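You operate a simulated robot arm through the tools that you are given. There is no shell and no other tool. Be economical: measure what you need, move in short steps, check, and stop when the job is done.

Carry out the task below with a simulated two-armed robot. There is one attempt and no reset: what you move stays moved.

## Task
Take the rag from the top of the kitting bench and lay it out flat on the checking end of the blue bench.

The check looks at the end state, three seconds after you hand in, the way a careful person would. Anything else that was tipped, shoved, dropped, spilled or broken makes it a failure.

## Robot
Two 7-joint arms with two-finger parallel grippers on one trunk, on a base that drives. Base frame: it is fixed to the floor where the robot stands at the start and does not move with it; the origin is under the middle of the robot, x ahead of it, y to its left, z up. Readings come in m, degrees, newtons and seconds.
The left shoulder is at the start at [0.05, 0.165, 1.08], the right one opposite. Places, roughly: checking end of the blue bench [2.7, -0.4, 0.8]. Payload 3.91 kg a hand.
Tool frame (each hand has its own): the origin (TCP) lies between the finger pads and is the grasp point; the fingertips stand 0.03 m ahead of it; z points along the fingers, y is the line along which they close. Largest opening 0.11 m; finger width 0.02, thickness 0.01; the body of the gripper, 0.048 by 0.112 m, starts 0.055 m behind the TCP.
Orientation is told as [roll, pitch, yaw] about the base's x, y, z axes, in that order, counted from this pose: with the fingers straight down and closing along the base's y, the tool's x points along the base's -x, its y along +y and its z along -z.

## Interface
- The arms move only by the tool move_arm. It takes "left_commands", "right_commands" or both (then of equal length, played together; a hand with none holds still); each is a list of rows, each an object of numbers (a shift or turn left out is 0, a gripper value left out holds the last): "tx", "ty", "tz": the shift along the tool's x, y, z in m; "wx", "wy", "wz": the turn, a rotation vector about the tool's x, y, z in degrees; "grip": the gripper command, from -1 (fully open) to 1 (shut), values between in proportion. In form: [{"tx": .., "ty": .., "tz": .., "wx": .., "wy": .., "wz": .., "grip": ..}, ...]. A call has 1 to 12 rows; each row is the pose to reach, as a shift and turn from the pose commanded when the call began, along the tool's axes at that moment. Rows are played at 5 a second. More than 0.05 m and 8.6 degrees between two rows, or a gripper value outside its range, and nothing of the call is played. Where a pose cannot be reached the arm comes as near as it can. A force on the tool above 40 N (or 10 N above the force at the start of the call, whichever is more), or a blocked arm, ends the call early, and 0.2 s more pass. The fingers move at their own pace (about 0.045 m/s each) and stop on an object; they squeeze with about 29 N. The grip force told is the motor's: it shows also when the fingers shut on nothing. Time passes only in rows, and 0.2 s behind the last, so rows that repeat a pose let the fingers close. It gives the time, the measured TCP pose, the force on the tool (base axes), the opening and the grip force at its end, in the units of the frame above (readings bear some noise), with the torque about the TCP (base axes, N m) and any sound that the robot's microphone picked up.
- Cameras (640 x 400 px; columns grow to the right, rows downward): "scene" is now at [0.1094, -0.0152, 1.2592]; the picture's right is [-0.11, -0.99, 0.00], its down [-0.59, 0.07, -0.80] and it looks along [0.80, -0.09, -0.60] (base axes); focal length 252 px, centre (320, 200). "left" rides on the left gripper at [0.072, -0.017, -0.103] in its tool frame; the picture's right is [0.23, 0.97, 0.00], its down [-0.76, 0.18, -0.62] and it looks along [-0.61, 0.14, 0.78] (tool axes); focal length 222 px, centre (320, 200). "right" rides on the right gripper at [0.072, 0.017, -0.103] in its tool frame; the picture's right is [-0.23, 0.97, 0.00], its down [-0.76, -0.18, -0.62] and it looks along [-0.61, -0.14, 0.78] (tool axes); focal length 222 px, centre (320, 200). There is no depth. A picture from a camera that has moved, and an enlarged one, comes with that camera's place and axes in the base frame and with its lens. The place of the scene camera against the robot may be out by one fixed shift of up to 0.025 m in any direction.
- camera(camera): a new picture of that camera. No time passes.
- move_column(by): slides the trunk up (or, below 0, down) by that many m; the arms and the scene camera ride with it, the base frame stays. It gives what a move gives, with no picture.
- drive_base(legs): drives the robot by 1 to 6 legs, each [ahead, left, turn to the left] in m, m and degrees, along the robot's own axes; the way and the turn of a leg run together, so that a leg with both is an arc; at most 1.5 m and 180 degrees a leg. The arms and the cameras ride along, it lands a little off, and it stops where it bumps. It gives what a move gives.
- aim_head(pan, tilt): turns the head with the scene camera to pan (to the left, within 80 degrees either way) and tilt (down, from -29 to 69), counted from straight ahead of the robot. It gives what a move gives.
- close_up(camera, box): a new picture of the part [left, top, right, bottom] of that camera's present view, enlarged. No time passes.
- sign_off(): hands the job in; it is judged then, once.

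Go step by step. Nothing tells you exact positions but the pictures and the camera data: compare them with the known pose of the tool, close in by small moves and look again before you grip or let go. The budget is 120 turns and 108 pictures, counting those below and the enlarged ones. Unless the task says otherwise, let go and move clear before handing in, and close with one line.

The tools are called after "Call:" as a command line: name --argument value ..., lists and objects as JSON in quotes. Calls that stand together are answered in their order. move_arm: Moves the arms, as the interface text tells. Its arguments: {"type":"object","properties":{"left_commands":{"type":"array","items":{"type":"object","properties":{"tx":{"type":"number"},"ty":{"type":"number"},"tz":{"type":"number"},"wx":{"type":"number"},"wy":{"type":"number"},"wz":{"type":"number"},"grip":{"type":"number"}}}},"right_commands":{"type":"array","items":{"type":"object","properties":{"tx":{"type":"number"},"ty":{"type":"number"},"tz":{"type":"number"},"wx":{"type":"number"},"wy":{"type":"number"},"wz":{"type":"number"},"grip":{"type":"number"}}}}},"required":[]} The other tools are called the same way: move_column (by) slides the trunk up or down; drive_base (legs) drives the base; aim_head (pan, tilt) turns the head that bears the scene camera; camera (camera) takes a picture; close_up (camera, box) takes an enlarged picture of a part of a camera's view; sign_off () hands the job in.

At the start:

```text
clock: 0.0
left_eef_pos: [0.4714, 0.0947, 0.9553]
left_ee_rot: [-0.2, -0.1, 0.0]
left_contact_force: [0.4, -0.2, 0.1]
left_moment: [0.01, -0.02, 0.02]
left_width: 0.1098
left_finger_force: 0.0
right_eef_pos: [0.4664, -0.271, 0.9478]
right_ee_rot: [0.0, 0.1, 0.0]
right_contact_force: [0.8, -0.7, 0.4]
right_moment: [0.01, 0.01, 0.01]
right_width: 0.1101
right_finger_force: 0.0
trunk travel left (down, up): [-0.3, 0.203]
robot x, y, heading: [-0.0024, -0.0018, 0.1]
head pan, tilt: [-6.4, 36.6]
```

scene: 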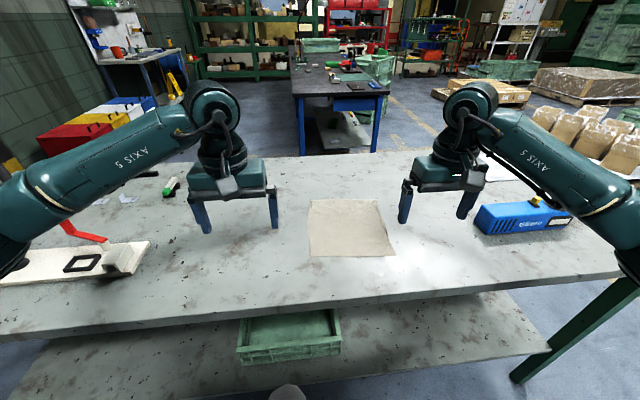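
right: 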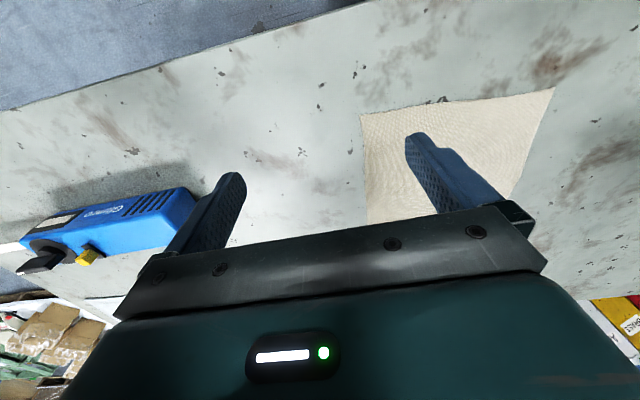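
left: 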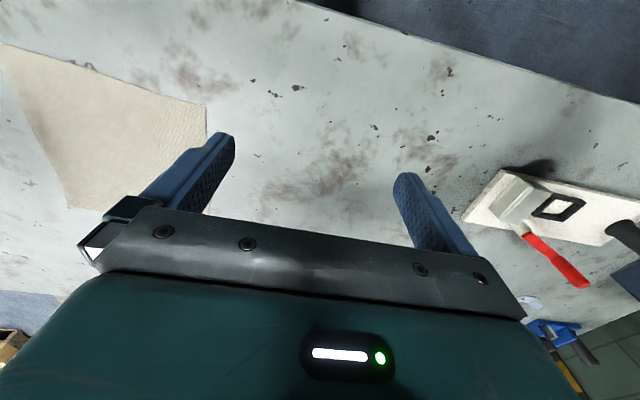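

The rag lies flat on the grey bench, about 0.24 m square and centred near (0.66, -0.16). The dark-topped blue bench is ahead at x > 2. I'll look closer at the blue bench and scan the way round the grey one.

Call:
close_up --camera "scene" --box '[260, 20, 420, 120]'

Call:
aim_head --pan -60 --tilt 35

Call:
camera --camera "scene"

Call:
aim_head --pan 60 --tilt 35

Call:
camera --camera "scene"

Call:
aim_head --pan -10 --tilt 50

Call:
camera --camera "scene"

```text
4.00 times, centred on (340, 70) of scene
camera zoom: at [0.1094, -0.0152, 1.2592], right [-0.11, -0.99, 0.0], down [-0.59, 0.07, -0.8], along [0.8, -0.09, -0.6], focal length 1008 px, centre (240, 720)
```

zoom: 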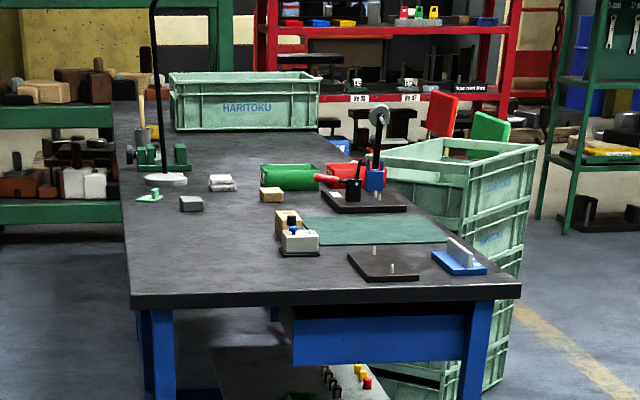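

```text
clock: 1.2
left_eef_pos: [0.4713, 0.0954, 0.9563]
left_ee_rot: [-0.1, 0.0, 0.0]
left_contact_force: [-0.3, 0.4, 0.2]
left_moment: [-0.02, 0.01, 0.01]
left_width: 0.1102
left_finger_force: 0.0
right_eef_pos: [0.466, -0.27, 0.9489]
right_ee_rot: [0.0, 0.0, 0.0]
right_contact_force: [-0.5, -0.6, -0.3]
right_moment: [-0.03, -0.01, 0.04]
right_width: 0.1101
right_finger_force: 0.2
trunk travel left (down, up): [-0.3, 0.203]
robot x, y, heading: [-0.0016, -0.0007, 0.1]
head pan, tilt: [-60.0, 35.0]
```

```text
103 pictures are left
camera scene: at [0.0669, -0.0817, 1.2617], right [-0.87, -0.5, 0.0], down [-0.29, 0.5, -0.82], along [0.41, -0.71, -0.57], focal length 252 px, centre (320, 200)
```

scene: 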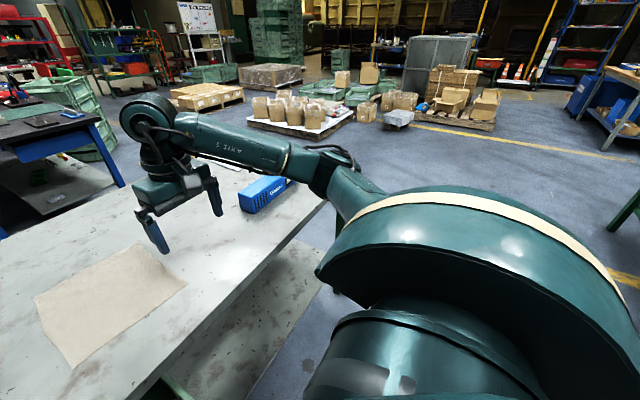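

```text
clock: 3.2
left_eef_pos: [0.4723, 0.0955, 0.9566]
left_ee_rot: [0.0, 0.0, 0.0]
left_contact_force: [-0.3, -0.2, 0.4]
left_moment: [-0.01, 0.0, 0.0]
left_width: 0.1101
left_finger_force: 0.0
right_eef_pos: [0.4663, -0.2703, 0.948]
right_ee_rot: [-0.1, 0.0, 0.0]
right_contact_force: [0.7, 0.4, 0.3]
right_moment: [0.01, 0.03, -0.02]
right_width: 0.1099
right_finger_force: 0.1
trunk travel left (down, up): [-0.3, 0.203]
robot x, y, heading: [0.0029, -0.0024, -0.1]
head pan, tilt: [60.0, 35.0]
```

```text
102 pictures are left
camera scene: at [0.0669, 0.0707, 1.2617], right [0.87, -0.5, 0.0], down [-0.29, -0.5, -0.82], along [0.41, 0.71, -0.57], focal length 252 px, centre (320, 200)
```

scene: 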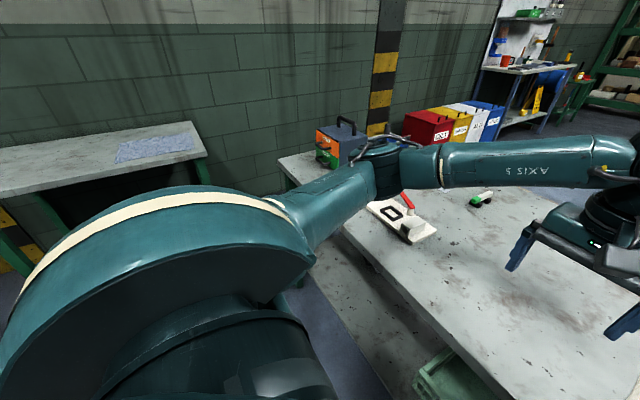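

```text
clock: 4.6
left_eef_pos: [0.4724, 0.0948, 0.955]
left_ee_rot: [0.0, 0.0, 0.0]
left_contact_force: [0.1, -0.1, -1.2]
left_moment: [-0.01, -0.01, 0.0]
left_width: 0.1097
left_finger_force: 0.0
right_eef_pos: [0.4655, -0.2699, 0.9484]
right_ee_rot: [0.0, 0.0, 0.0]
right_contact_force: [0.7, -0.5, -0.8]
right_moment: [-0.02, 0.04, -0.02]
right_width: 0.1103
right_finger_force: 0.2
trunk travel left (down, up): [-0.3, 0.203]
robot x, y, heading: [0.0003, -0.0029, 0.1]
head pan, tilt: [-10.0, 50.0]
```

```text
101 pictures are left
camera scene: at [0.0986, -0.0188, 1.2399], right [-0.17, -0.98, 0.0], down [-0.75, 0.13, -0.64], along [0.63, -0.11, -0.77], focal length 252 px, centre (320, 200)
```

scene: 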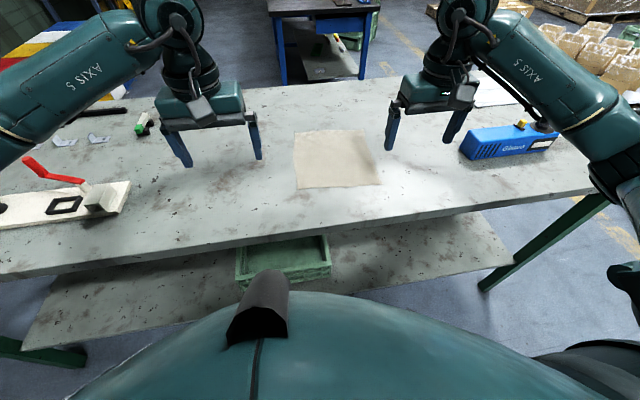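

The near end of the blue bench holds gauge fixtures and a green mat, so it looks like the checking end. There is also a second cloth on another bench to my left, so I'll look for signs that tell which bench is the kitting bench.

Call:
aim_head --pan 78 --tilt 20

Call:
camera --camera "scene"

Call:
aim_head --pan 20 --tilt 10

Call:
camera --camera "scene"

Call:
aim_head --pan -75 --tilt 15

Call:
camera --camera "scene"

```text
clock: 6.2
left_eef_pos: [0.472, 0.0951, 0.957]
left_ee_rot: [0.0, -0.1, 0.0]
left_contact_force: [1.2, -0.1, 0.1]
left_moment: [0.01, 0.03, 0.0]
left_width: 0.1097
left_finger_force: 0.0
right_eef_pos: [0.4653, -0.2691, 0.9481]
right_ee_rot: [0.0, 0.0, 0.0]
right_contact_force: [-0.7, 0.2, -0.9]
right_moment: [-0.02, 0.0, 0.01]
right_width: 0.1099
right_finger_force: 0.0
trunk travel left (down, up): [-0.3, 0.203]
robot x, y, heading: [0.0018, -0.0007, -0.1]
head pan, tilt: [78.0, 20.0]
```

```text
100 pictures are left
camera scene: at [0.0422, 0.0856, 1.2855], right [0.98, -0.21, 0.0], down [-0.07, -0.33, -0.94], along [0.2, 0.92, -0.34], focal length 252 px, centre (320, 200)
```

scene: 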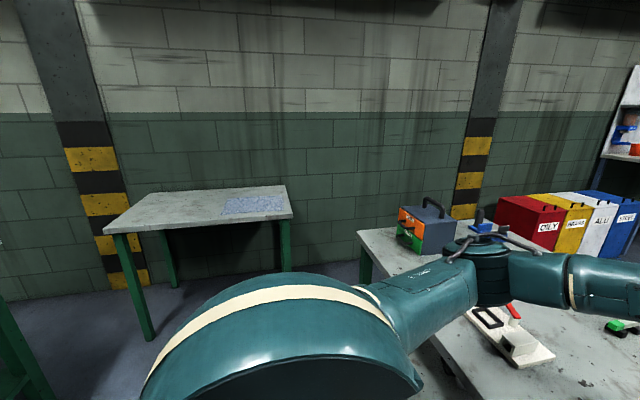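

```text
clock: 7.5
left_eef_pos: [0.4721, 0.0948, 0.9567]
left_ee_rot: [0.0, 0.0, 0.0]
left_contact_force: [0.3, -0.4, 0.2]
left_moment: [-0.01, 0.02, -0.01]
left_width: 0.1104
left_finger_force: 0.0
right_eef_pos: [0.465, -0.2714, 0.9485]
right_ee_rot: [0.1, 0.0, 0.0]
right_contact_force: [0.6, -0.3, 0.0]
right_moment: [0.03, 0.01, -0.02]
right_width: 0.1101
right_finger_force: 0.2
trunk travel left (down, up): [-0.3, 0.203]
robot x, y, heading: [-0.0028, 0.0033, 0.0]
head pan, tilt: [20.0, 10.0]
```

```text
99 pictures are left
camera scene: at [0.1101, 0.0264, 1.3018], right [0.34, -0.94, 0.0], down [-0.16, -0.06, -0.98], along [0.93, 0.34, -0.17], focal length 252 px, centre (320, 200)
```

scene: 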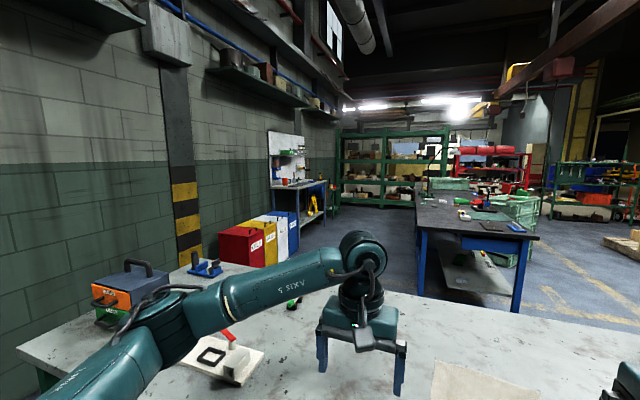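

```text
clock: 9.2
left_eef_pos: [0.4711, 0.0939, 0.956]
left_ee_rot: [0.0, 0.1, 0.0]
left_contact_force: [-0.3, 0.3, 0.3]
left_moment: [-0.01, 0.0, 0.03]
left_width: 0.11
left_finger_force: 0.1
right_eef_pos: [0.4662, -0.2687, 0.9479]
right_ee_rot: [0.0, 0.0, 0.1]
right_contact_force: [0.5, 0.0, 0.1]
right_moment: [0.02, -0.02, -0.02]
right_width: 0.1102
right_finger_force: 0.0
trunk travel left (down, up): [-0.3, 0.203]
robot x, y, heading: [0.0027, 0.0011, 0.0]
head pan, tilt: [-75.0, 15.0]
```

```text
98 pictures are left
camera scene: at [0.047, -0.0957, 1.2937], right [-0.97, -0.26, 0.0], down [-0.07, 0.25, -0.97], along [0.25, -0.93, -0.26], focal length 252 px, centre (320, 200)
```

scene: 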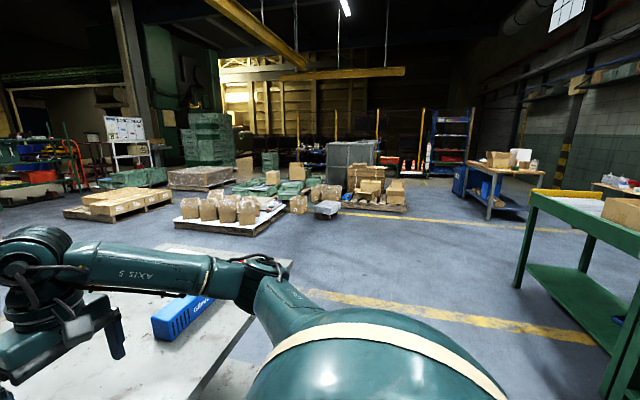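

The front bench carries the only plain rag and is the working bench, so I take it as the kitting bench. I'll hold the rag by its two near corners with both hands, fingers closing along x, and start by turning the hands.

Call:
move_arm --left_commands '[{"wz": 8.2}, {"wz": 16.4}, {"wz": 24.6}, {"wz": 32.8}, {"wz": 41}, {"wz": 49.2}, {"wz": 57.4}, {"wz": 65.6}, {"wz": 73.8}, {"wz": 82}, {"wz": 90}, {"wz": 90}]' --right_commands '[{"wz": -8.2}, {"wz": -16.4}, {"wz": -24.6}, {"wz": -32.8}, {"wz": -41}, {"wz": -49.2}, {"wz": -57.4}, {"wz": -65.6}, {"wz": -73.8}, {"wz": -82}, {"wz": -90}, {"wz": -90}]'

Call:
aim_head --pan -10 --tilt 50

Call:
camera --camera "scene"

Call:
camera --camera "left"

Call:
camera --camera "right"

```text
clock: 11.8
left_eef_pos: [0.3794, 0.0495, 0.923]
left_ee_rot: [8.3, -3.0, -82.6]
left_contact_force: [-0.4, -0.8, -0.8]
left_moment: [0.09, 0.03, -0.01]
left_width: 0.1098
left_finger_force: 0.1
left hand out of reach, approached as far as the arm can: row 8, 9, 10, 11, 12
right_eef_pos: [0.3063, -0.1214, 0.9008]
right_ee_rot: [-3.2, 1.1, 87.1]
right_contact_force: [0.5, 0.1, -0.3]
right_moment: [0.07, 0.01, 0.05]
right_width: 0.1099
right_finger_force: 0.0
right hand out of reach, approached as far as the arm can: row 6, 7, 8, 9, 10, 11, 12
trunk travel left (down, up): [-0.3, 0.203]
robot x, y, heading: [-0.0009, -0.001, 0.0]
head pan, tilt: [-75.0, 15.0]
```

```text
clock: 13.2
left_eef_pos: [0.3784, 0.053, 0.924]
left_ee_rot: [8.4, -3.5, -82.4]
left_contact_force: [-0.4, -0.5, 0.5]
left_moment: [-0.01, 0.01, 0.03]
left_width: 0.1101
left_finger_force: 0.0
right_eef_pos: [0.3055, -0.1196, 0.9023]
right_ee_rot: [-3.3, 1.3, 87.1]
right_contact_force: [0.4, 0.0, 0.1]
right_moment: [0.01, 0.04, -0.04]
right_width: 0.11
right_finger_force: 0.1
trunk travel left (down, up): [-0.3, 0.203]
robot x, y, heading: [0.0017, 0.0037, -0.0]
head pan, tilt: [-10.0, 50.0]
```

```text
97 pictures are left
camera scene: at [0.0986, -0.0189, 1.24], right [-0.17, -0.98, 0.0], down [-0.75, 0.13, -0.64], along [0.63, -0.11, -0.77], focal length 252 px, centre (320, 200)
```

scene: 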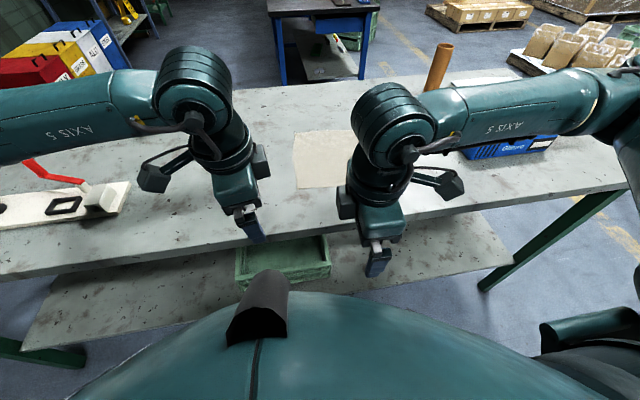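

```text
96 pictures are left
camera left: at [0.3374, 0.1264, 1.0195], right [0.92, 0.36, 0.13], down [0.18, -0.7, 0.69], along [0.34, -0.61, -0.72], focal length 222 px, centre (320, 200)
```

left: 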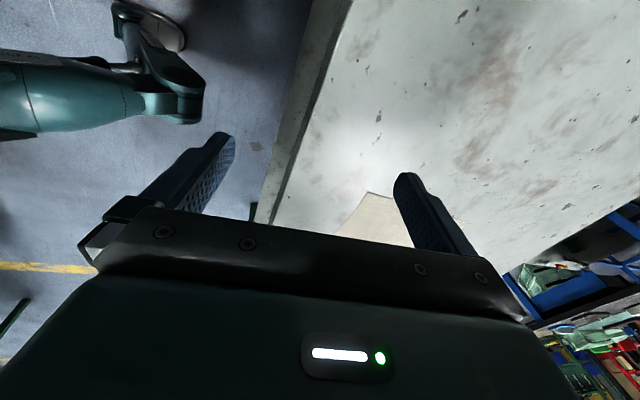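

```text
95 pictures are left
camera right: at [0.2795, -0.1886, 1.0065], right [-0.96, 0.27, -0.06], down [0.18, 0.77, 0.61], along [0.22, 0.58, -0.79], focal length 222 px, centre (320, 200)
```

right: 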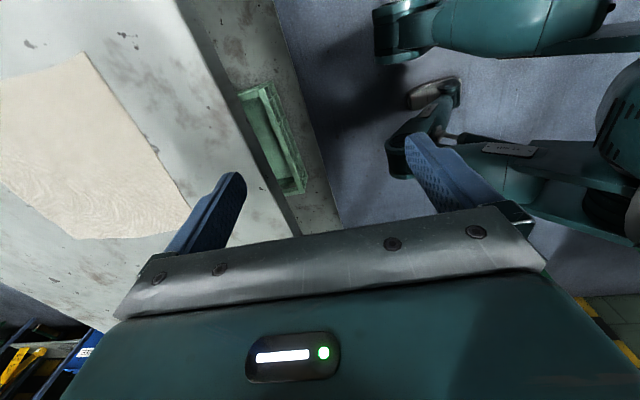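

Turning that far runs out of reach, so I'll go back to the straight wrist pose and pinch the corners closing along y. I also see an upright brown tube at the far right of the bench, to be kept clear of.

Call:
move_arm --left_commands '[{"wz": -8.2}, {"wz": -16.4}, {"wz": -24.6}, {"wz": -32.8}, {"wz": -41}, {"wz": -49.2}, {"wz": -57.4}, {"wz": -65.6}, {"wz": -73.8}, {"wz": -82}, {"wz": -90}, {"wz": -90}]' --right_commands '[{"wz": 8.2}, {"wz": 16.4}, {"wz": 24.6}, {"wz": 32.8}, {"wz": 41}, {"wz": 49.2}, {"wz": 57.4}, {"wz": 65.6}, {"wz": 73.8}, {"wz": 82}, {"wz": 90}, {"wz": 90}]'

```text
clock: 15.8
left_eef_pos: [0.3769, 0.0518, 0.9168]
left_ee_rot: [-3.4, -8.4, 8.2]
left_contact_force: [-0.7, 0.6, -0.5]
left_moment: [0.02, 0.01, 0.01]
left_width: 0.1101
left_finger_force: 0.0
right_eef_pos: [0.3067, -0.1216, 0.8971]
right_ee_rot: [-1.3, -3.4, -3.0]
right_contact_force: [0.6, -0.6, 0.1]
right_moment: [-0.01, -0.02, 0.02]
right_width: 0.1096
right_finger_force: 0.0
trunk travel left (down, up): [-0.3, 0.203]
robot x, y, heading: [-0.0005, 0.0016, -0.2]
head pan, tilt: [-10.0, 50.0]
```

The hands are back but slightly tilted. I'll straighten them and bring them above the two near corners.

Call:
move_arm --left_commands '[{"wx": -1.7, "wy": 4.2, "wz": 4.1, "tz": -0.03}, {"wx": -3.4, "wy": 8.4, "wz": 8.2, "tz": -0.03}, {"tx": -0.025, "ty": -0.02, "tz": -0.03, "wx": -3.4, "wy": 8.4, "wz": 8.2}, {"tx": -0.05, "ty": -0.045, "tz": -0.03, "wx": -3.4, "wy": 8.4, "wz": 8.2}, {"tx": -0.075, "ty": -0.07, "tz": -0.03, "wx": -3.4, "wy": 8.4, "wz": 8.2}, {"tx": -0.1, "ty": -0.097, "tz": -0.03, "wx": -3.4, "wy": 8.4, "wz": 8.2}, {"tx": -0.1, "ty": -0.097, "tz": -0.03, "wx": -3.4, "wy": 8.4, "wz": 8.2}]' --right_commands '[{"wx": -1.3, "wy": 3.4, "wz": -3, "ty": -0.03, "tz": -0.03}, {"wx": -1.3, "wy": 3.4, "wz": -3, "ty": -0.06, "tz": -0.04}, {"tx": -0.04, "ty": -0.08, "tz": -0.04, "wx": -1.3, "wy": 3.4, "wz": -3}, {"tx": -0.08, "ty": -0.1, "tz": -0.04, "wx": -1.3, "wy": 3.4, "wz": -3}, {"tx": -0.12, "ty": -0.104, "tz": -0.04, "wx": -1.3, "wy": 3.4, "wz": -3}, {"tx": -0.16, "ty": -0.104, "tz": -0.04, "wx": -1.3, "wy": 3.4, "wz": -3}, {"tx": -0.189, "ty": -0.104, "tz": -0.04, "wx": -1.3, "wy": 3.4, "wz": -3}]'

Call:
camera --camera "left"

Call:
camera --camera "right"

Call:
camera --camera "scene"

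```text
clock: 17.4
left_eef_pos: [0.4813, -0.0301, 0.9671]
left_ee_rot: [0.6, -0.1, -0.4]
left_contact_force: [-0.5, -1.2, -0.7]
left_moment: [0.0, -0.02, 0.03]
left_width: 0.1099
left_finger_force: 0.1
right_eef_pos: [0.4892, -0.2349, 0.9493]
right_ee_rot: [-0.2, 0.2, 0.2]
right_contact_force: [-0.2, 1.0, -0.5]
right_moment: [0.03, -0.02, 0.01]
right_width: 0.1099
right_finger_force: 0.0
trunk travel left (down, up): [-0.3, 0.203]
robot x, y, heading: [-0.0032, -0.0018, 0.1]
head pan, tilt: [-10.0, 50.0]
```

```text
94 pictures are left
camera left: at [0.4091, -0.0468, 1.0693], right [-0.22, 0.98, 0.01], down [0.76, 0.17, 0.63], along [0.61, 0.15, -0.78], focal length 222 px, centre (320, 200)
```

left: 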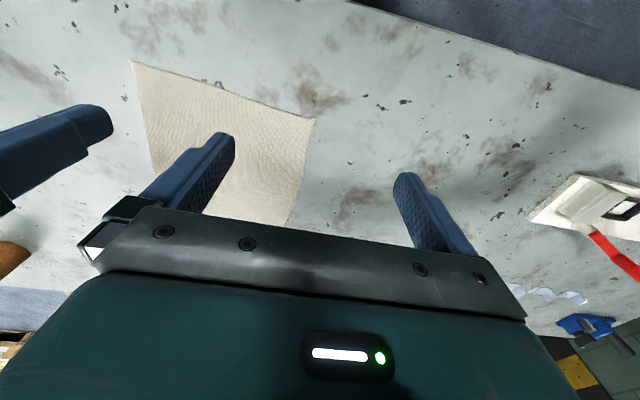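

```text
93 pictures are left
camera right: at [0.417, -0.2194, 1.0535], right [0.22, 0.97, 0.0], down [0.76, -0.17, 0.62], along [0.61, -0.14, -0.78], focal length 222 px, centre (320, 200)
```

right: 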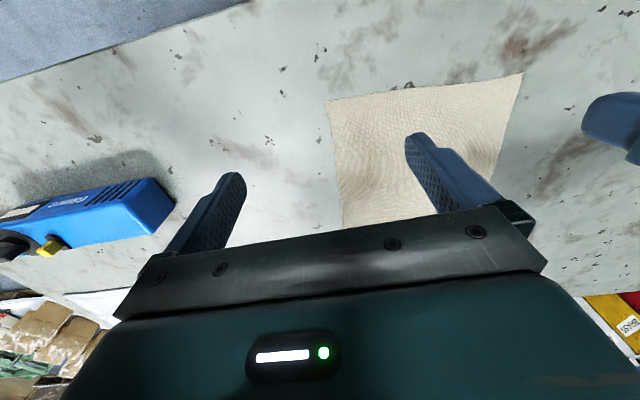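

```text
92 pictures are left
camera scene: at [0.0988, -0.0187, 1.2399], right [-0.17, -0.98, 0.0], down [-0.75, 0.13, -0.64], along [0.63, -0.11, -0.77], focal length 252 px, centre (320, 200)
```

scene: 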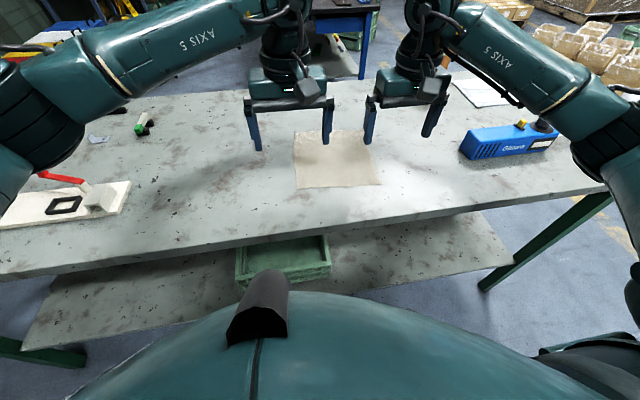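

Triangulating the corners from both wrist cameras puts the rag surface nearer z≈0.795 than 0.751. I'll narrow the fingers and come down to TCP 0.86 over the corners, then look.

Call:
move_arm --left_commands '[{"tx": -0.037, "ty": -0.012, "tz": 0.03, "grip": 0.05}, {"tx": -0.037, "ty": -0.012, "tz": 0.07}, {"tx": -0.037, "ty": -0.012, "tz": 0.107}, {"tx": -0.037, "ty": -0.012, "tz": 0.107}]' --right_commands '[{"tx": -0.011, "ty": 0.018, "tz": 0.03, "grip": 0.05}, {"tx": -0.011, "ty": 0.018, "tz": 0.06}, {"tx": -0.011, "ty": 0.018, "tz": 0.09}, {"tx": -0.011, "ty": 0.018, "tz": 0.09}]'

Call:
camera --camera "left"

Call:
camera --camera "right"

Call:
close_up --camera "scene" --box '[220, 80, 460, 230]'

```text
clock: 18.4
left_eef_pos: [0.5188, -0.0401, 0.8592]
left_ee_rot: [0.5, -0.2, -0.4]
left_contact_force: [0.3, -0.3, -0.1]
left_moment: [-0.01, 0.01, 0.02]
left_width: 0.0524
left_finger_force: 0.1
right_eef_pos: [0.4982, -0.2166, 0.8595]
right_ee_rot: [-0.1, 0.1, 0.1]
right_contact_force: [0.6, -0.4, -0.7]
right_moment: [0.03, -0.01, -0.02]
right_width: 0.0524
right_finger_force: 0.1
trunk travel left (down, up): [-0.3, 0.203]
robot x, y, heading: [0.0024, 0.0008, -0.1]
head pan, tilt: [-10.0, 50.0]
```

```text
91 pictures are left
camera left: at [0.4465, -0.0571, 0.962], right [-0.22, 0.98, 0.01], down [0.76, 0.17, 0.63], along [0.61, 0.15, -0.78], focal length 222 px, centre (320, 200)
```

left: 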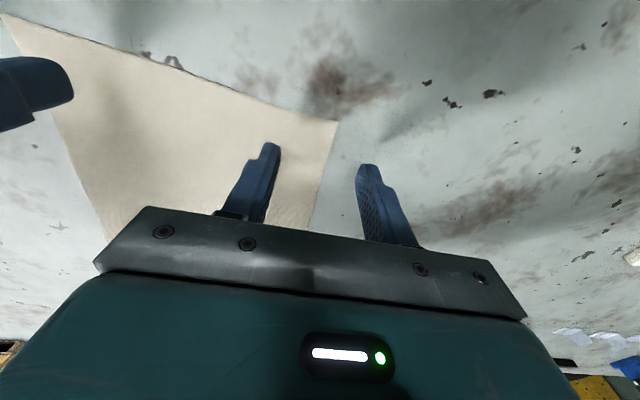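

```text
90 pictures are left
camera right: at [0.4273, -0.2002, 0.9636], right [0.22, 0.97, 0.0], down [0.76, -0.17, 0.62], along [0.61, -0.14, -0.78], focal length 222 px, centre (320, 200)
```

right: 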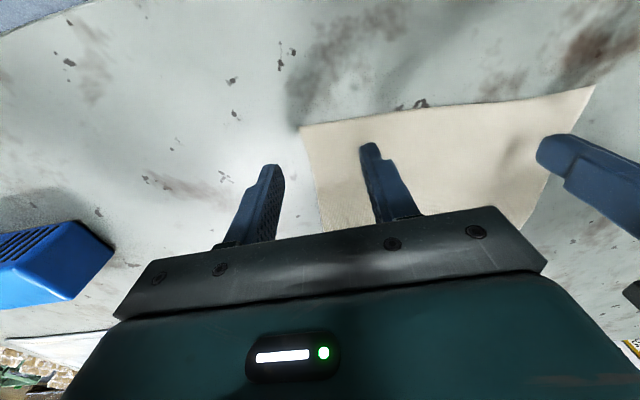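

```text
2.67 times, centred on (340, 155) of scene
camera zoom: at [0.0987, -0.0189, 1.2399], right [-0.17, -0.98, 0.0], down [-0.75, 0.13, -0.64], along [0.63, -0.11, -0.77], focal length 672 px, centre (267, 320)
```

zoom: 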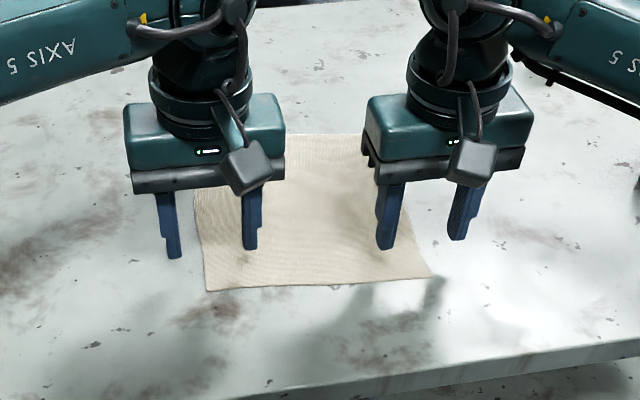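

The inner fingers are over the rag and the outer ones just off its side edges, as wanted. I'll come down further, watching the force for contact.

Call:
move_arm --left_commands '[{"tz": 0.01}, {"tz": 0.02}, {"tz": 0.027}]' --right_commands '[{"tz": 0.01}, {"tz": 0.02}, {"tz": 0.027}]'

Call:
move_arm --left_commands '[{"tz": 0.005}, {"tz": 0.01}, {"tz": 0.015}]' --right_commands '[{"tz": 0.005}, {"tz": 0.01}, {"tz": 0.015}]'

Call:
camera --camera "left"

```text
clock: 19.2
left_eef_pos: [0.5198, -0.0398, 0.8344]
left_ee_rot: [0.6, -0.2, -0.4]
left_contact_force: [-0.9, 0.2, 0.3]
left_moment: [0.02, 0.02, -0.05]
left_width: 0.0523
left_finger_force: 0.0
right_eef_pos: [0.4977, -0.217, 0.8341]
right_ee_rot: [-0.1, 0.1, 0.0]
right_contact_force: [-0.5, -0.3, -0.2]
right_moment: [-0.01, -0.06, 0.01]
right_width: 0.0524
right_finger_force: 0.0
trunk travel left (down, up): [-0.3, 0.203]
robot x, y, heading: [-0.0006, -0.0045, -0.1]
head pan, tilt: [-10.0, 50.0]
```

```text
clock: 20.0
left_eef_pos: [0.5218, -0.0418, 0.8311]
left_ee_rot: [-0.2, -1.2, -0.2]
left_contact_force: [-0.5, 0.9, 20.1]
left_moment: [-0.59, 0.14, 0.0]
left_width: 0.0516
left_finger_force: 0.1
right_eef_pos: [0.5007, -0.2149, 0.8309]
right_ee_rot: [0.4, -1.2, 0.0]
right_contact_force: [0.2, 0.0, 21.0]
right_moment: [0.61, 0.11, -0.04]
right_width: 0.0518
right_finger_force: 0.0
trunk travel left (down, up): [-0.3, 0.203]
robot x, y, heading: [-0.0, 0.0025, 0.0]
head pan, tilt: [-10.0, 50.0]
stopped in row 3 (left hand): the force on the tool passed its limit (the readings are from after the stop); the commanded pose is now the measured one
```

```text
88 pictures are left
camera left: at [0.4481, -0.0573, 0.9327], right [-0.22, 0.97, -0.01], down [0.75, 0.18, 0.64], along [0.62, 0.14, -0.77], focal length 222 px, centre (320, 200)
```

left: 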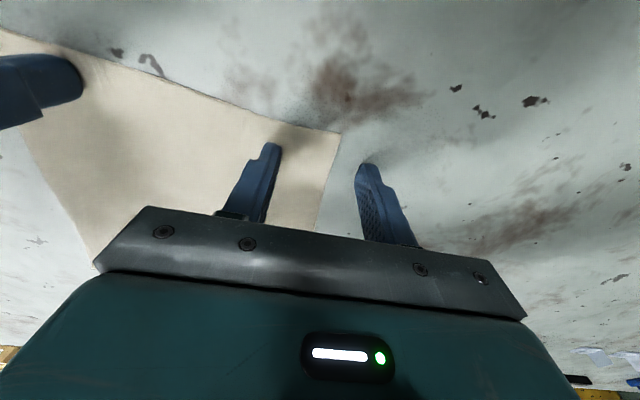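

Contact came at TCP 0.831, so the surface is at about 0.80, matching the triangulation. Pressing lightly, I now close both hands to gather the corners.

Call:
move_arm --left_commands '[{"tz": 0.001, "grip": 0.3}, {"tz": 0.001, "grip": 0.6}, {"tz": 0.001, "grip": 1}, {"tz": 0.001, "grip": 1}, {"tz": 0.001, "grip": 1}, {"tz": 0.001, "grip": 1}]' --right_commands '[{"tz": 0.001, "grip": 0.3}, {"tz": 0.001, "grip": 0.6}, {"tz": 0.001, "grip": 1}, {"tz": 0.001, "grip": 1}, {"tz": 0.001, "grip": 1}, {"tz": 0.001, "grip": 1}]'

Call:
camera --camera "left"

Call:
camera --camera "right"

```text
clock: 20.9
left_eef_pos: [0.5222, -0.0471, 0.8311]
left_ee_rot: [-1.0, -1.3, -0.6]
left_contact_force: [0.1, -3.8, 12.0]
left_moment: [-0.17, 0.07, 0.06]
left_width: 0.0021
left_finger_force: 12.4
right_eef_pos: [0.5034, -0.2086, 0.8308]
right_ee_rot: [1.2, -1.6, 0.4]
right_contact_force: [0.9, 4.9, 13.8]
right_moment: [0.2, -0.08, 0.01]
right_width: 0.0037
right_finger_force: 22.7
trunk travel left (down, up): [-0.3, 0.203]
robot x, y, heading: [0.0009, -0.0006, 0.0]
head pan, tilt: [-10.0, 50.0]
stopped in row 4 (right hand): the force on the tool passed its limit (the readings are from after the stop); the commanded pose is now the measured one
```

```text
87 pictures are left
camera left: at [0.447, -0.0607, 0.9329], right [-0.22, 0.98, -0.02], down [0.75, 0.18, 0.64], along [0.63, 0.12, -0.77], focal length 222 px, centre (320, 200)
```

left: 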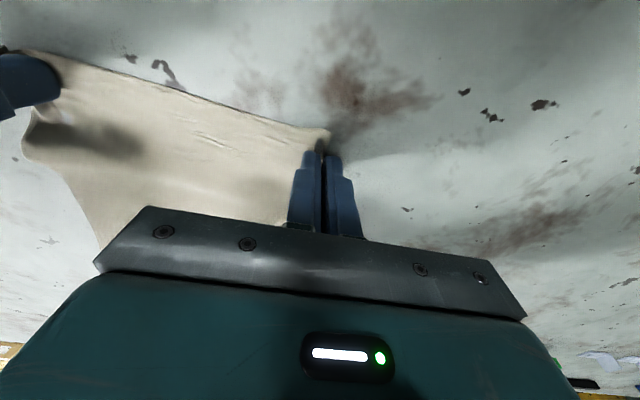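

```text
86 pictures are left
camera right: at [0.4275, -0.1965, 0.9334], right [0.22, 0.98, 0.03], down [0.74, -0.19, 0.64], along [0.63, -0.12, -0.77], focal length 222 px, centre (320, 200)
```

right: 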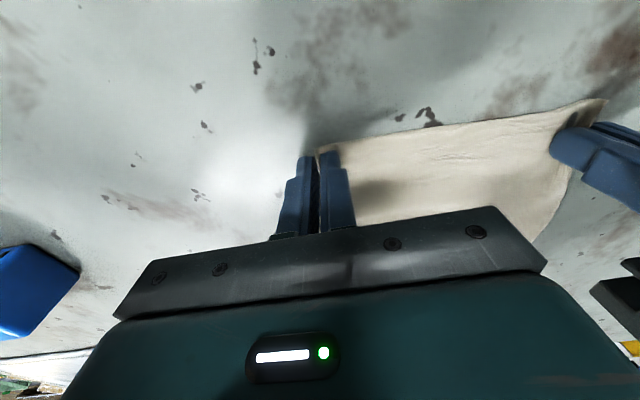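

Both pinches look to have cloth between the fingers. I'll let the grip settle and lift a little to test it.

Call:
move_arm --left_commands '[{"grip": 1}, {"grip": 1}, {"tz": -0.01}, {"tz": -0.03}, {"tz": -0.06}, {"tz": -0.06}]' --right_commands '[{"grip": 1}, {"grip": 1}, {"tz": -0.01}, {"tz": -0.03}, {"tz": -0.06}, {"tz": -0.06}]'

Call:
camera --camera "scene"

Call:
camera --camera "right"

```text
clock: 22.3
left_eef_pos: [0.5189, -0.043, 0.8884]
left_ee_rot: [-0.6, -0.9, -0.5]
left_contact_force: [0.6, -8.7, 0.2]
left_moment: [-0.27, -0.01, 0.08]
left_width: 0.0019
left_finger_force: 28.9
right_eef_pos: [0.4999, -0.2122, 0.8879]
right_ee_rot: [0.9, -1.1, 0.4]
right_contact_force: [-1.2, 8.2, -0.1]
right_moment: [0.29, -0.02, 0.03]
right_width: 0.0021
right_finger_force: 29.2
trunk travel left (down, up): [-0.3, 0.203]
robot x, y, heading: [0.0018, 0.0023, 0.1]
head pan, tilt: [-10.0, 50.0]
```

```text
85 pictures are left
camera scene: at [0.0987, -0.0189, 1.2399], right [-0.17, -0.98, 0.0], down [-0.75, 0.13, -0.64], along [0.63, -0.11, -0.77], focal length 252 px, centre (320, 200)
```

scene: 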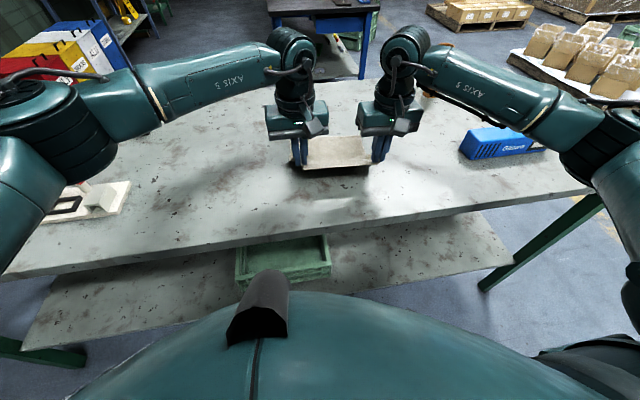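

```text
84 pictures are left
camera right: at [0.4265, -0.1978, 0.991], right [0.22, 0.98, 0.02], down [0.75, -0.18, 0.64], along [0.62, -0.12, -0.77], focal length 222 px, centre (320, 200)
```

right: 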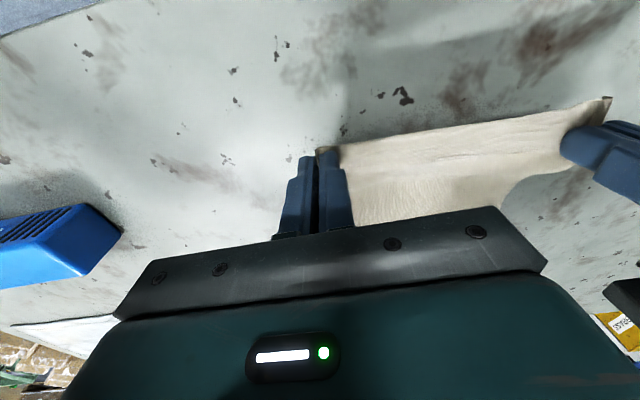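

Both hands hold the rag taut (about 8 N between them). I'll ease the tension slightly, lift, draw the hands in and raise the trunk.

Call:
move_arm --left_commands '[{"ty": -0.003, "tz": -0.02}, {"ty": -0.003, "tz": -0.05}, {"ty": -0.003, "tz": -0.09}, {"tx": 0.03, "ty": -0.003, "tz": -0.12}, {"tx": 0.06, "ty": -0.003, "tz": -0.14}, {"tx": 0.09, "ty": -0.003, "tz": -0.14}, {"tx": 0.09, "ty": -0.003, "tz": -0.14}]' --right_commands '[{"ty": 0.003, "tz": -0.02}, {"ty": 0.003, "tz": -0.05}, {"ty": 0.003, "tz": -0.09}, {"tx": 0.03, "ty": 0.003, "tz": -0.12}, {"tx": 0.06, "ty": 0.003, "tz": -0.14}, {"tx": 0.09, "ty": 0.003, "tz": -0.14}, {"tx": 0.09, "ty": 0.003, "tz": -0.14}]'

Call:
move_column --by 0.15

Call:
aim_head --pan 0 --tilt 40

Call:
camera --camera "scene"

```text
clock: 23.9
left_eef_pos: [0.4267, -0.0444, 1.0252]
left_ee_rot: [-0.6, -1.0, -0.4]
left_contact_force: [0.0, -6.6, 0.4]
left_moment: [-0.2, 0.02, 0.07]
left_width: 0.0018
left_finger_force: 29.2
right_eef_pos: [0.4078, -0.2098, 1.0264]
right_ee_rot: [1.0, -1.2, 0.3]
right_contact_force: [0.4, 5.4, 0.5]
right_moment: [0.21, 0.0, 0.03]
right_width: 0.002
right_finger_force: 29.1
trunk travel left (down, up): [-0.3, 0.203]
robot x, y, heading: [-0.0012, -0.001, -0.1]
head pan, tilt: [-10.0, 50.0]
```

```text
clock: 25.6
left_eef_pos: [0.429, -0.0468, 1.1748]
left_ee_rot: [-0.6, -0.9, -0.5]
left_contact_force: [0.7, -7.3, -0.3]
left_moment: [-0.22, 0.0, 0.09]
left_width: 0.0018
left_finger_force: 29.4
right_eef_pos: [0.4082, -0.2094, 1.1771]
right_ee_rot: [0.9, -1.2, 0.4]
right_contact_force: [-0.3, 5.7, -0.2]
right_moment: [0.19, 0.02, 0.03]
right_width: 0.0017
right_finger_force: 29.1
trunk travel left (down, up): [-0.45, 0.053]
robot x, y, heading: [-0.0019, -0.0039, -0.1]
head pan, tilt: [-10.0, 50.0]
```

```text
clock: 26.3
left_eef_pos: [0.4287, -0.0446, 1.1753]
left_ee_rot: [-0.6, -1.0, -0.5]
left_contact_force: [0.4, -5.9, 0.5]
left_moment: [-0.19, -0.01, 0.07]
left_width: 0.0016
left_finger_force: 28.7
right_eef_pos: [0.408, -0.2109, 1.1761]
right_ee_rot: [0.8, -1.2, 0.4]
right_contact_force: [0.9, 7.6, -0.2]
right_moment: [0.16, 0.01, 0.02]
right_width: 0.0019
right_finger_force: 29.2
trunk travel left (down, up): [-0.45, 0.053]
robot x, y, heading: [0.0013, 0.0049, -0.0]
head pan, tilt: [0.0, 40.0]
```

```text
83 pictures are left
camera scene: at [0.1079, -0.0055, 1.404], right [0.0, -1.0, 0.0], down [-0.64, 0.0, -0.77], along [0.77, 0.0, -0.64], focal length 252 px, centre (320, 200)
```

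scene: 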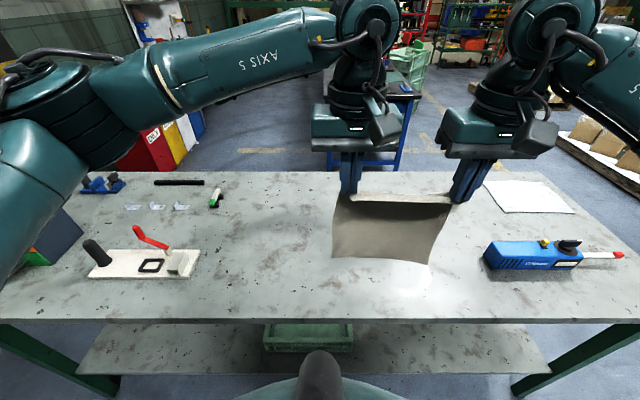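

The rag hangs cleanly from both hands with its lower edge well above the bench. I'll back off from the bench and look to the right before driving round it.

Call:
drive_base --legs '[[-0.3, 0, 0]]'

Call:
aim_head --pan -55 --tilt 35

Call:
camera --camera "scene"

Call:
aim_head --pan -80 --tilt 35

Call:
camera --camera "scene"

```text
clock: 28.4
left_eef_pos: [0.1342, -0.0444, 1.1759]
left_ee_rot: [-0.6, -0.9, -0.5]
left_contact_force: [0.3, -6.9, 0.9]
left_moment: [-0.19, -0.02, 0.05]
left_width: 0.0018
left_finger_force: 29.3
right_eef_pos: [0.1137, -0.2108, 1.177]
right_ee_rot: [0.8, -1.2, 0.4]
right_contact_force: [0.5, 6.9, 0.1]
right_moment: [0.23, -0.01, 0.0]
right_width: 0.0019
right_finger_force: 29.3
trunk travel left (down, up): [-0.45, 0.053]
robot x, y, heading: [-0.2957, -0.0029, 0.1]
head pan, tilt: [0.0, 40.0]
```

```text
clock: 29.6
left_eef_pos: [0.1342, -0.0458, 1.1742]
left_ee_rot: [-0.7, -1.1, -0.6]
left_contact_force: [-0.3, -6.1, -0.8]
left_moment: [-0.15, -0.01, 0.12]
left_width: 0.0018
left_finger_force: 28.5
right_eef_pos: [0.1149, -0.2104, 1.1775]
right_ee_rot: [1.1, -1.2, 0.4]
right_contact_force: [-0.4, 6.3, -1.3]
right_moment: [0.16, 0.01, 0.01]
right_width: 0.002
right_finger_force: 28.8
trunk travel left (down, up): [-0.45, 0.053]
robot x, y, heading: [-0.2947, 0.0025, 0.1]
head pan, tilt: [-55.0, 35.0]
```

```text
82 pictures are left
camera scene: at [-0.2203, -0.0776, 1.4116], right [-0.82, -0.57, 0.0], down [-0.33, 0.47, -0.82], along [0.47, -0.67, -0.57], focal length 252 px, centre (320, 200)
```

scene: 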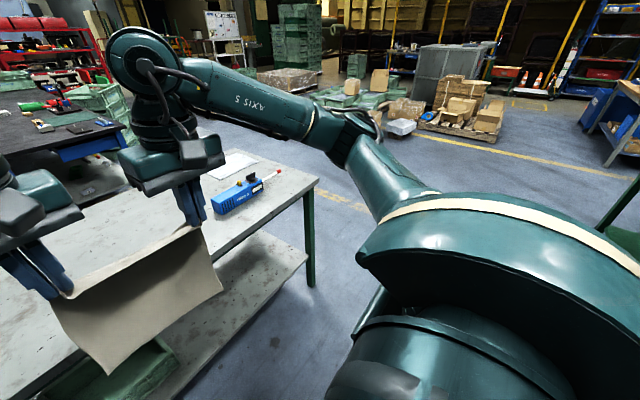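

```text
clock: 30.5
left_eef_pos: [0.1356, -0.045, 1.1739]
left_ee_rot: [-0.6, -1.0, -0.5]
left_contact_force: [-1.3, -5.0, -0.1]
left_moment: [-0.2, -0.02, 0.06]
left_width: 0.0019
left_finger_force: 29.3
right_eef_pos: [0.113, -0.2097, 1.1763]
right_ee_rot: [1.0, -1.3, 0.3]
right_contact_force: [-0.1, 7.1, -0.5]
right_moment: [0.18, 0.01, 0.04]
right_width: 0.0019
right_finger_force: 29.0
trunk travel left (down, up): [-0.45, 0.053]
robot x, y, heading: [-0.2949, -0.0003, -0.2]
head pan, tilt: [-80.0, 35.0]
```

```text
81 pictures are left
camera scene: at [-0.2555, -0.0922, 1.4117], right [-0.98, -0.17, 0.0], down [-0.1, 0.56, -0.82], along [0.14, -0.81, -0.57], focal length 252 px, centre (320, 200)
```

scene: 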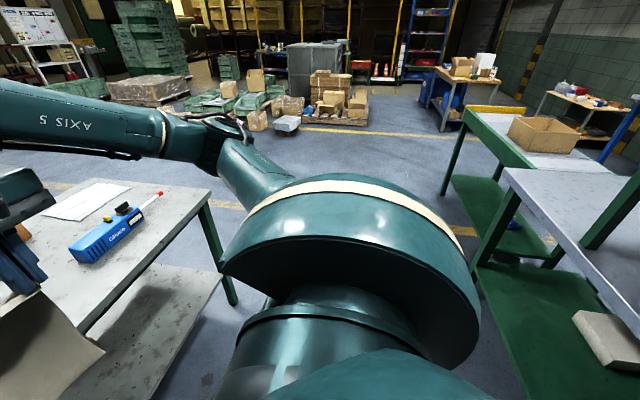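

The aisle is about 1.2 m wide, with green benches behind me and the grey bench ahead. I'll slide right along it, keeping both clear.

Call:
drive_base --legs '[[0, -0.8, 0], [0, -0.8, 0]]'

Call:
aim_head --pan 20 --tilt 35

Call:
camera --camera "scene"

```text
clock: 38.6
left_eef_pos: [0.1412, -1.635, 1.1757]
left_ee_rot: [-0.7, -1.0, -0.1]
left_contact_force: [-1.3, -6.1, -0.3]
left_moment: [-0.19, 0.0, 0.07]
left_width: 0.0019
left_finger_force: 28.7
right_eef_pos: [0.1215, -1.8001, 1.1765]
right_ee_rot: [1.0, -1.2, 0.7]
right_contact_force: [0.0, 6.7, 0.3]
right_moment: [0.21, 0.01, 0.05]
right_width: 0.0021
right_finger_force: 29.0
trunk travel left (down, up): [-0.45, 0.053]
robot x, y, heading: [-0.2884, -1.5934, 0.5]
head pan, tilt: [-80.0, 35.0]
```

```text
clock: 40.4
left_eef_pos: [0.1408, -1.6345, 1.1752]
left_ee_rot: [-0.8, -1.0, -0.1]
left_contact_force: [-0.6, -5.6, 0.4]
left_moment: [-0.17, 0.02, 0.07]
left_width: 0.0019
left_finger_force: 29.2
right_eef_pos: [0.1209, -1.7999, 1.1756]
right_ee_rot: [1.0, -1.1, 0.7]
right_contact_force: [0.3, 5.8, -0.6]
right_moment: [0.19, -0.01, -0.01]
right_width: 0.0018
right_finger_force: 29.1
trunk travel left (down, up): [-0.45, 0.053]
robot x, y, heading: [-0.2856, -1.5905, 0.2]
head pan, tilt: [20.0, 35.0]
```

```text
80 pictures are left
camera scene: at [-0.1818, -1.5666, 1.4117], right [0.35, -0.94, 0.0], down [-0.54, -0.2, -0.82], along [0.77, 0.28, -0.57], focal length 252 px, centre (320, 200)
```

scene: 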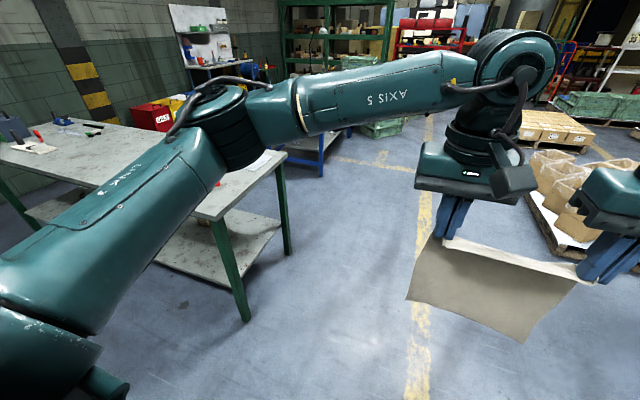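

The way forward past the bench end is clear. I'll drive ahead and then look left at the gap between the benches.

Call:
drive_base --legs '[[0.9, 0, 0], [0.8, 0, 0]]'

Call:
aim_head --pan 45 --tilt 25

Call:
camera --camera "scene"

Call:
aim_head --pan 78 --tilt 25

Call:
camera --camera "scene"

```text
clock: 49.0
left_eef_pos: [1.8399, -1.6196, 1.175]
left_ee_rot: [-0.6, -0.8, -0.5]
left_contact_force: [0.4, -5.2, 0.5]
left_moment: [-0.18, 0.0, 0.06]
left_width: 0.0018
left_finger_force: 29.3
right_eef_pos: [1.8186, -1.7846, 1.1759]
right_ee_rot: [1.0, -1.2, 0.2]
right_contact_force: [0.8, 5.2, -0.2]
right_moment: [0.19, 0.0, 0.0]
right_width: 0.002
right_finger_force: 28.7
trunk travel left (down, up): [-0.45, 0.053]
robot x, y, heading: [1.4095, -1.5768, 0.0]
head pan, tilt: [20.0, 35.0]
```

```text
clock: 49.9
left_eef_pos: [1.8391, -1.6204, 1.1753]
left_ee_rot: [-0.8, -1.1, -0.7]
left_contact_force: [-0.6, -6.3, -0.5]
left_moment: [-0.16, 0.0, 0.1]
left_width: 0.0019
left_finger_force: 28.9
right_eef_pos: [1.8179, -1.7835, 1.1763]
right_ee_rot: [1.1, -1.2, 0.3]
right_contact_force: [-1.4, 5.9, 0.2]
right_moment: [0.16, 0.0, 0.02]
right_width: 0.0018
right_finger_force: 29.1
trunk travel left (down, up): [-0.45, 0.053]
robot x, y, heading: [1.4123, -1.5721, -0.0]
head pan, tilt: [45.0, 25.0]
```

```text
79 pictures are left
camera scene: at [1.4995, -1.5144, 1.4274], right [0.7, -0.71, 0.0], down [-0.3, -0.3, -0.91], along [0.64, 0.64, -0.42], focal length 252 px, centre (320, 200)
```

scene: 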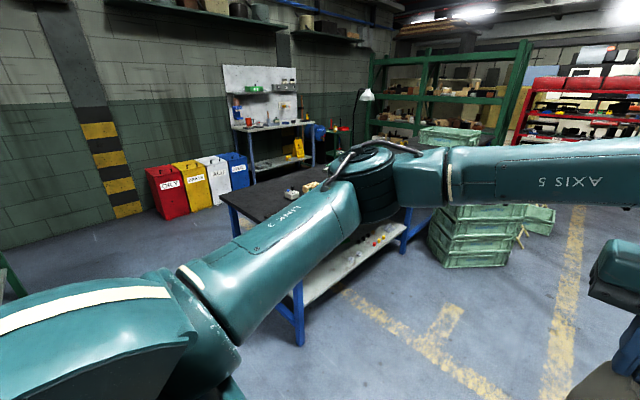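

```text
clock: 50.9
left_eef_pos: [1.8387, -1.6194, 1.1748]
left_ee_rot: [-0.7, -1.0, -0.6]
left_contact_force: [0.2, -5.7, 0.3]
left_moment: [-0.15, 0.07, 0.05]
left_width: 0.0017
left_finger_force: 29.1
right_eef_pos: [1.8182, -1.7847, 1.1768]
right_ee_rot: [1.0, -1.2, 0.2]
right_contact_force: [0.3, 5.6, 0.7]
right_moment: [0.17, 0.0, 0.03]
right_width: 0.0021
right_finger_force: 28.9
trunk travel left (down, up): [-0.45, 0.053]
robot x, y, heading: [1.4091, -1.5723, -0.0]
head pan, tilt: [78.0, 25.0]
```

```text
78 pictures are left
camera scene: at [1.4536, -1.4893, 1.4274], right [0.98, -0.21, 0.0], down [-0.09, -0.41, -0.91], along [0.19, 0.89, -0.42], focal length 252 px, centre (320, 200)
```

scene: 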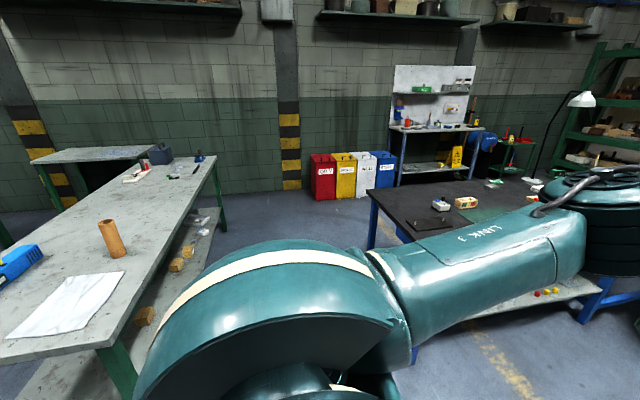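

The gap between the benches is about 1.1 m wide (grey ends near x=1.0, blue starts near x=2.1), and there is open floor on the blue bench's left side. I'll slide through the gap to that side.

Call:
drive_base --legs '[[0.13, 0, 0], [0, 1.1, 0], [0, 1.1, 0]]'

Call:
aim_head --pan -35 --tilt 30

Call:
camera --camera "scene"

Call:
aim_head --pan 40 --tilt 30

Call:
camera --camera "scene"

```text
clock: 62.8
left_eef_pos: [1.9775, 0.6041, 1.1763]
left_ee_rot: [-0.7, -1.1, -1.6]
left_contact_force: [0.2, -5.9, -0.4]
left_moment: [-0.19, 0.04, 0.05]
left_width: 0.0017
left_finger_force: 29.1
right_eef_pos: [1.9541, 0.439, 1.1766]
right_ee_rot: [1.0, -1.3, -0.8]
right_contact_force: [0.2, 5.4, 0.1]
right_moment: [0.19, -0.02, 0.03]
right_width: 0.0021
right_finger_force: 28.7
trunk travel left (down, up): [-0.45, 0.053]
robot x, y, heading: [1.5507, 0.6582, -1.2]
head pan, tilt: [78.0, 25.0]
```

```text
clock: 64.7
left_eef_pos: [1.9776, 0.6037, 1.1751]
left_ee_rot: [-0.6, -1.1, -1.6]
left_contact_force: [0.5, -5.0, 0.2]
left_moment: [-0.17, 0.05, 0.04]
left_width: 0.002
left_finger_force: 28.8
right_eef_pos: [1.9538, 0.4397, 1.1767]
right_ee_rot: [1.0, -1.2, -0.8]
right_contact_force: [0.5, 5.5, -0.2]
right_moment: [0.18, -0.01, 0.0]
right_width: 0.0023
right_finger_force: 29.0
trunk travel left (down, up): [-0.45, 0.053]
robot x, y, heading: [1.5524, 0.6554, -1.1]
head pan, tilt: [-35.0, 30.0]
```

```text
77 pictures are left
camera scene: at [1.6462, 0.5977, 1.4195], right [-0.59, -0.81, 0.0], down [-0.4, 0.29, -0.87], along [0.7, -0.51, -0.5], focal length 252 px, centre (320, 200)
```

scene: 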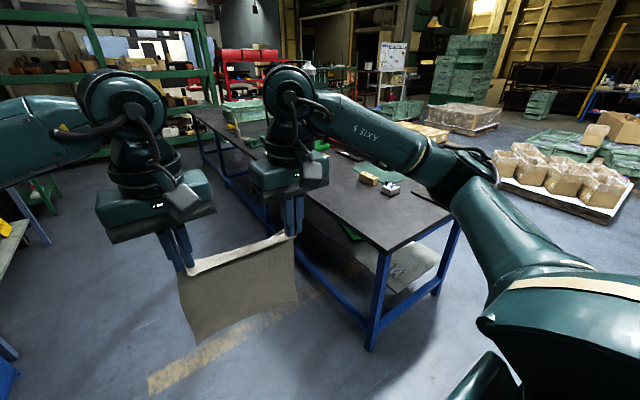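

```text
clock: 66.1
left_eef_pos: [1.9772, 0.6041, 1.1749]
left_ee_rot: [-0.7, -1.0, -1.6]
left_contact_force: [-0.4, -5.5, 0.1]
left_moment: [-0.17, 0.0, 0.04]
left_width: 0.0019
left_finger_force: 29.3
right_eef_pos: [1.9541, 0.4391, 1.1768]
right_ee_rot: [1.0, -1.2, -0.7]
right_contact_force: [1.0, 5.9, 0.3]
right_moment: [0.17, -0.01, 0.02]
right_width: 0.0018
right_finger_force: 28.7
trunk travel left (down, up): [-0.45, 0.053]
robot x, y, heading: [1.5467, 0.6605, -1.3]
head pan, tilt: [40.0, 30.0]
```

```text
76 pictures are left
camera scene: at [1.6434, 0.7076, 1.4194], right [0.63, -0.78, 0.0], down [-0.39, -0.31, -0.87], along [0.67, 0.54, -0.5], focal length 252 px, centre (320, 200)
```

scene: 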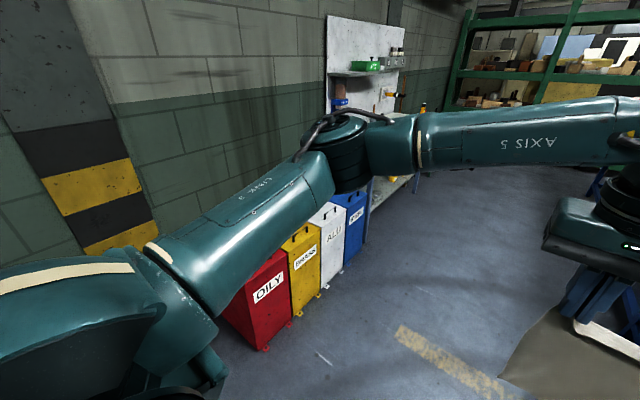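

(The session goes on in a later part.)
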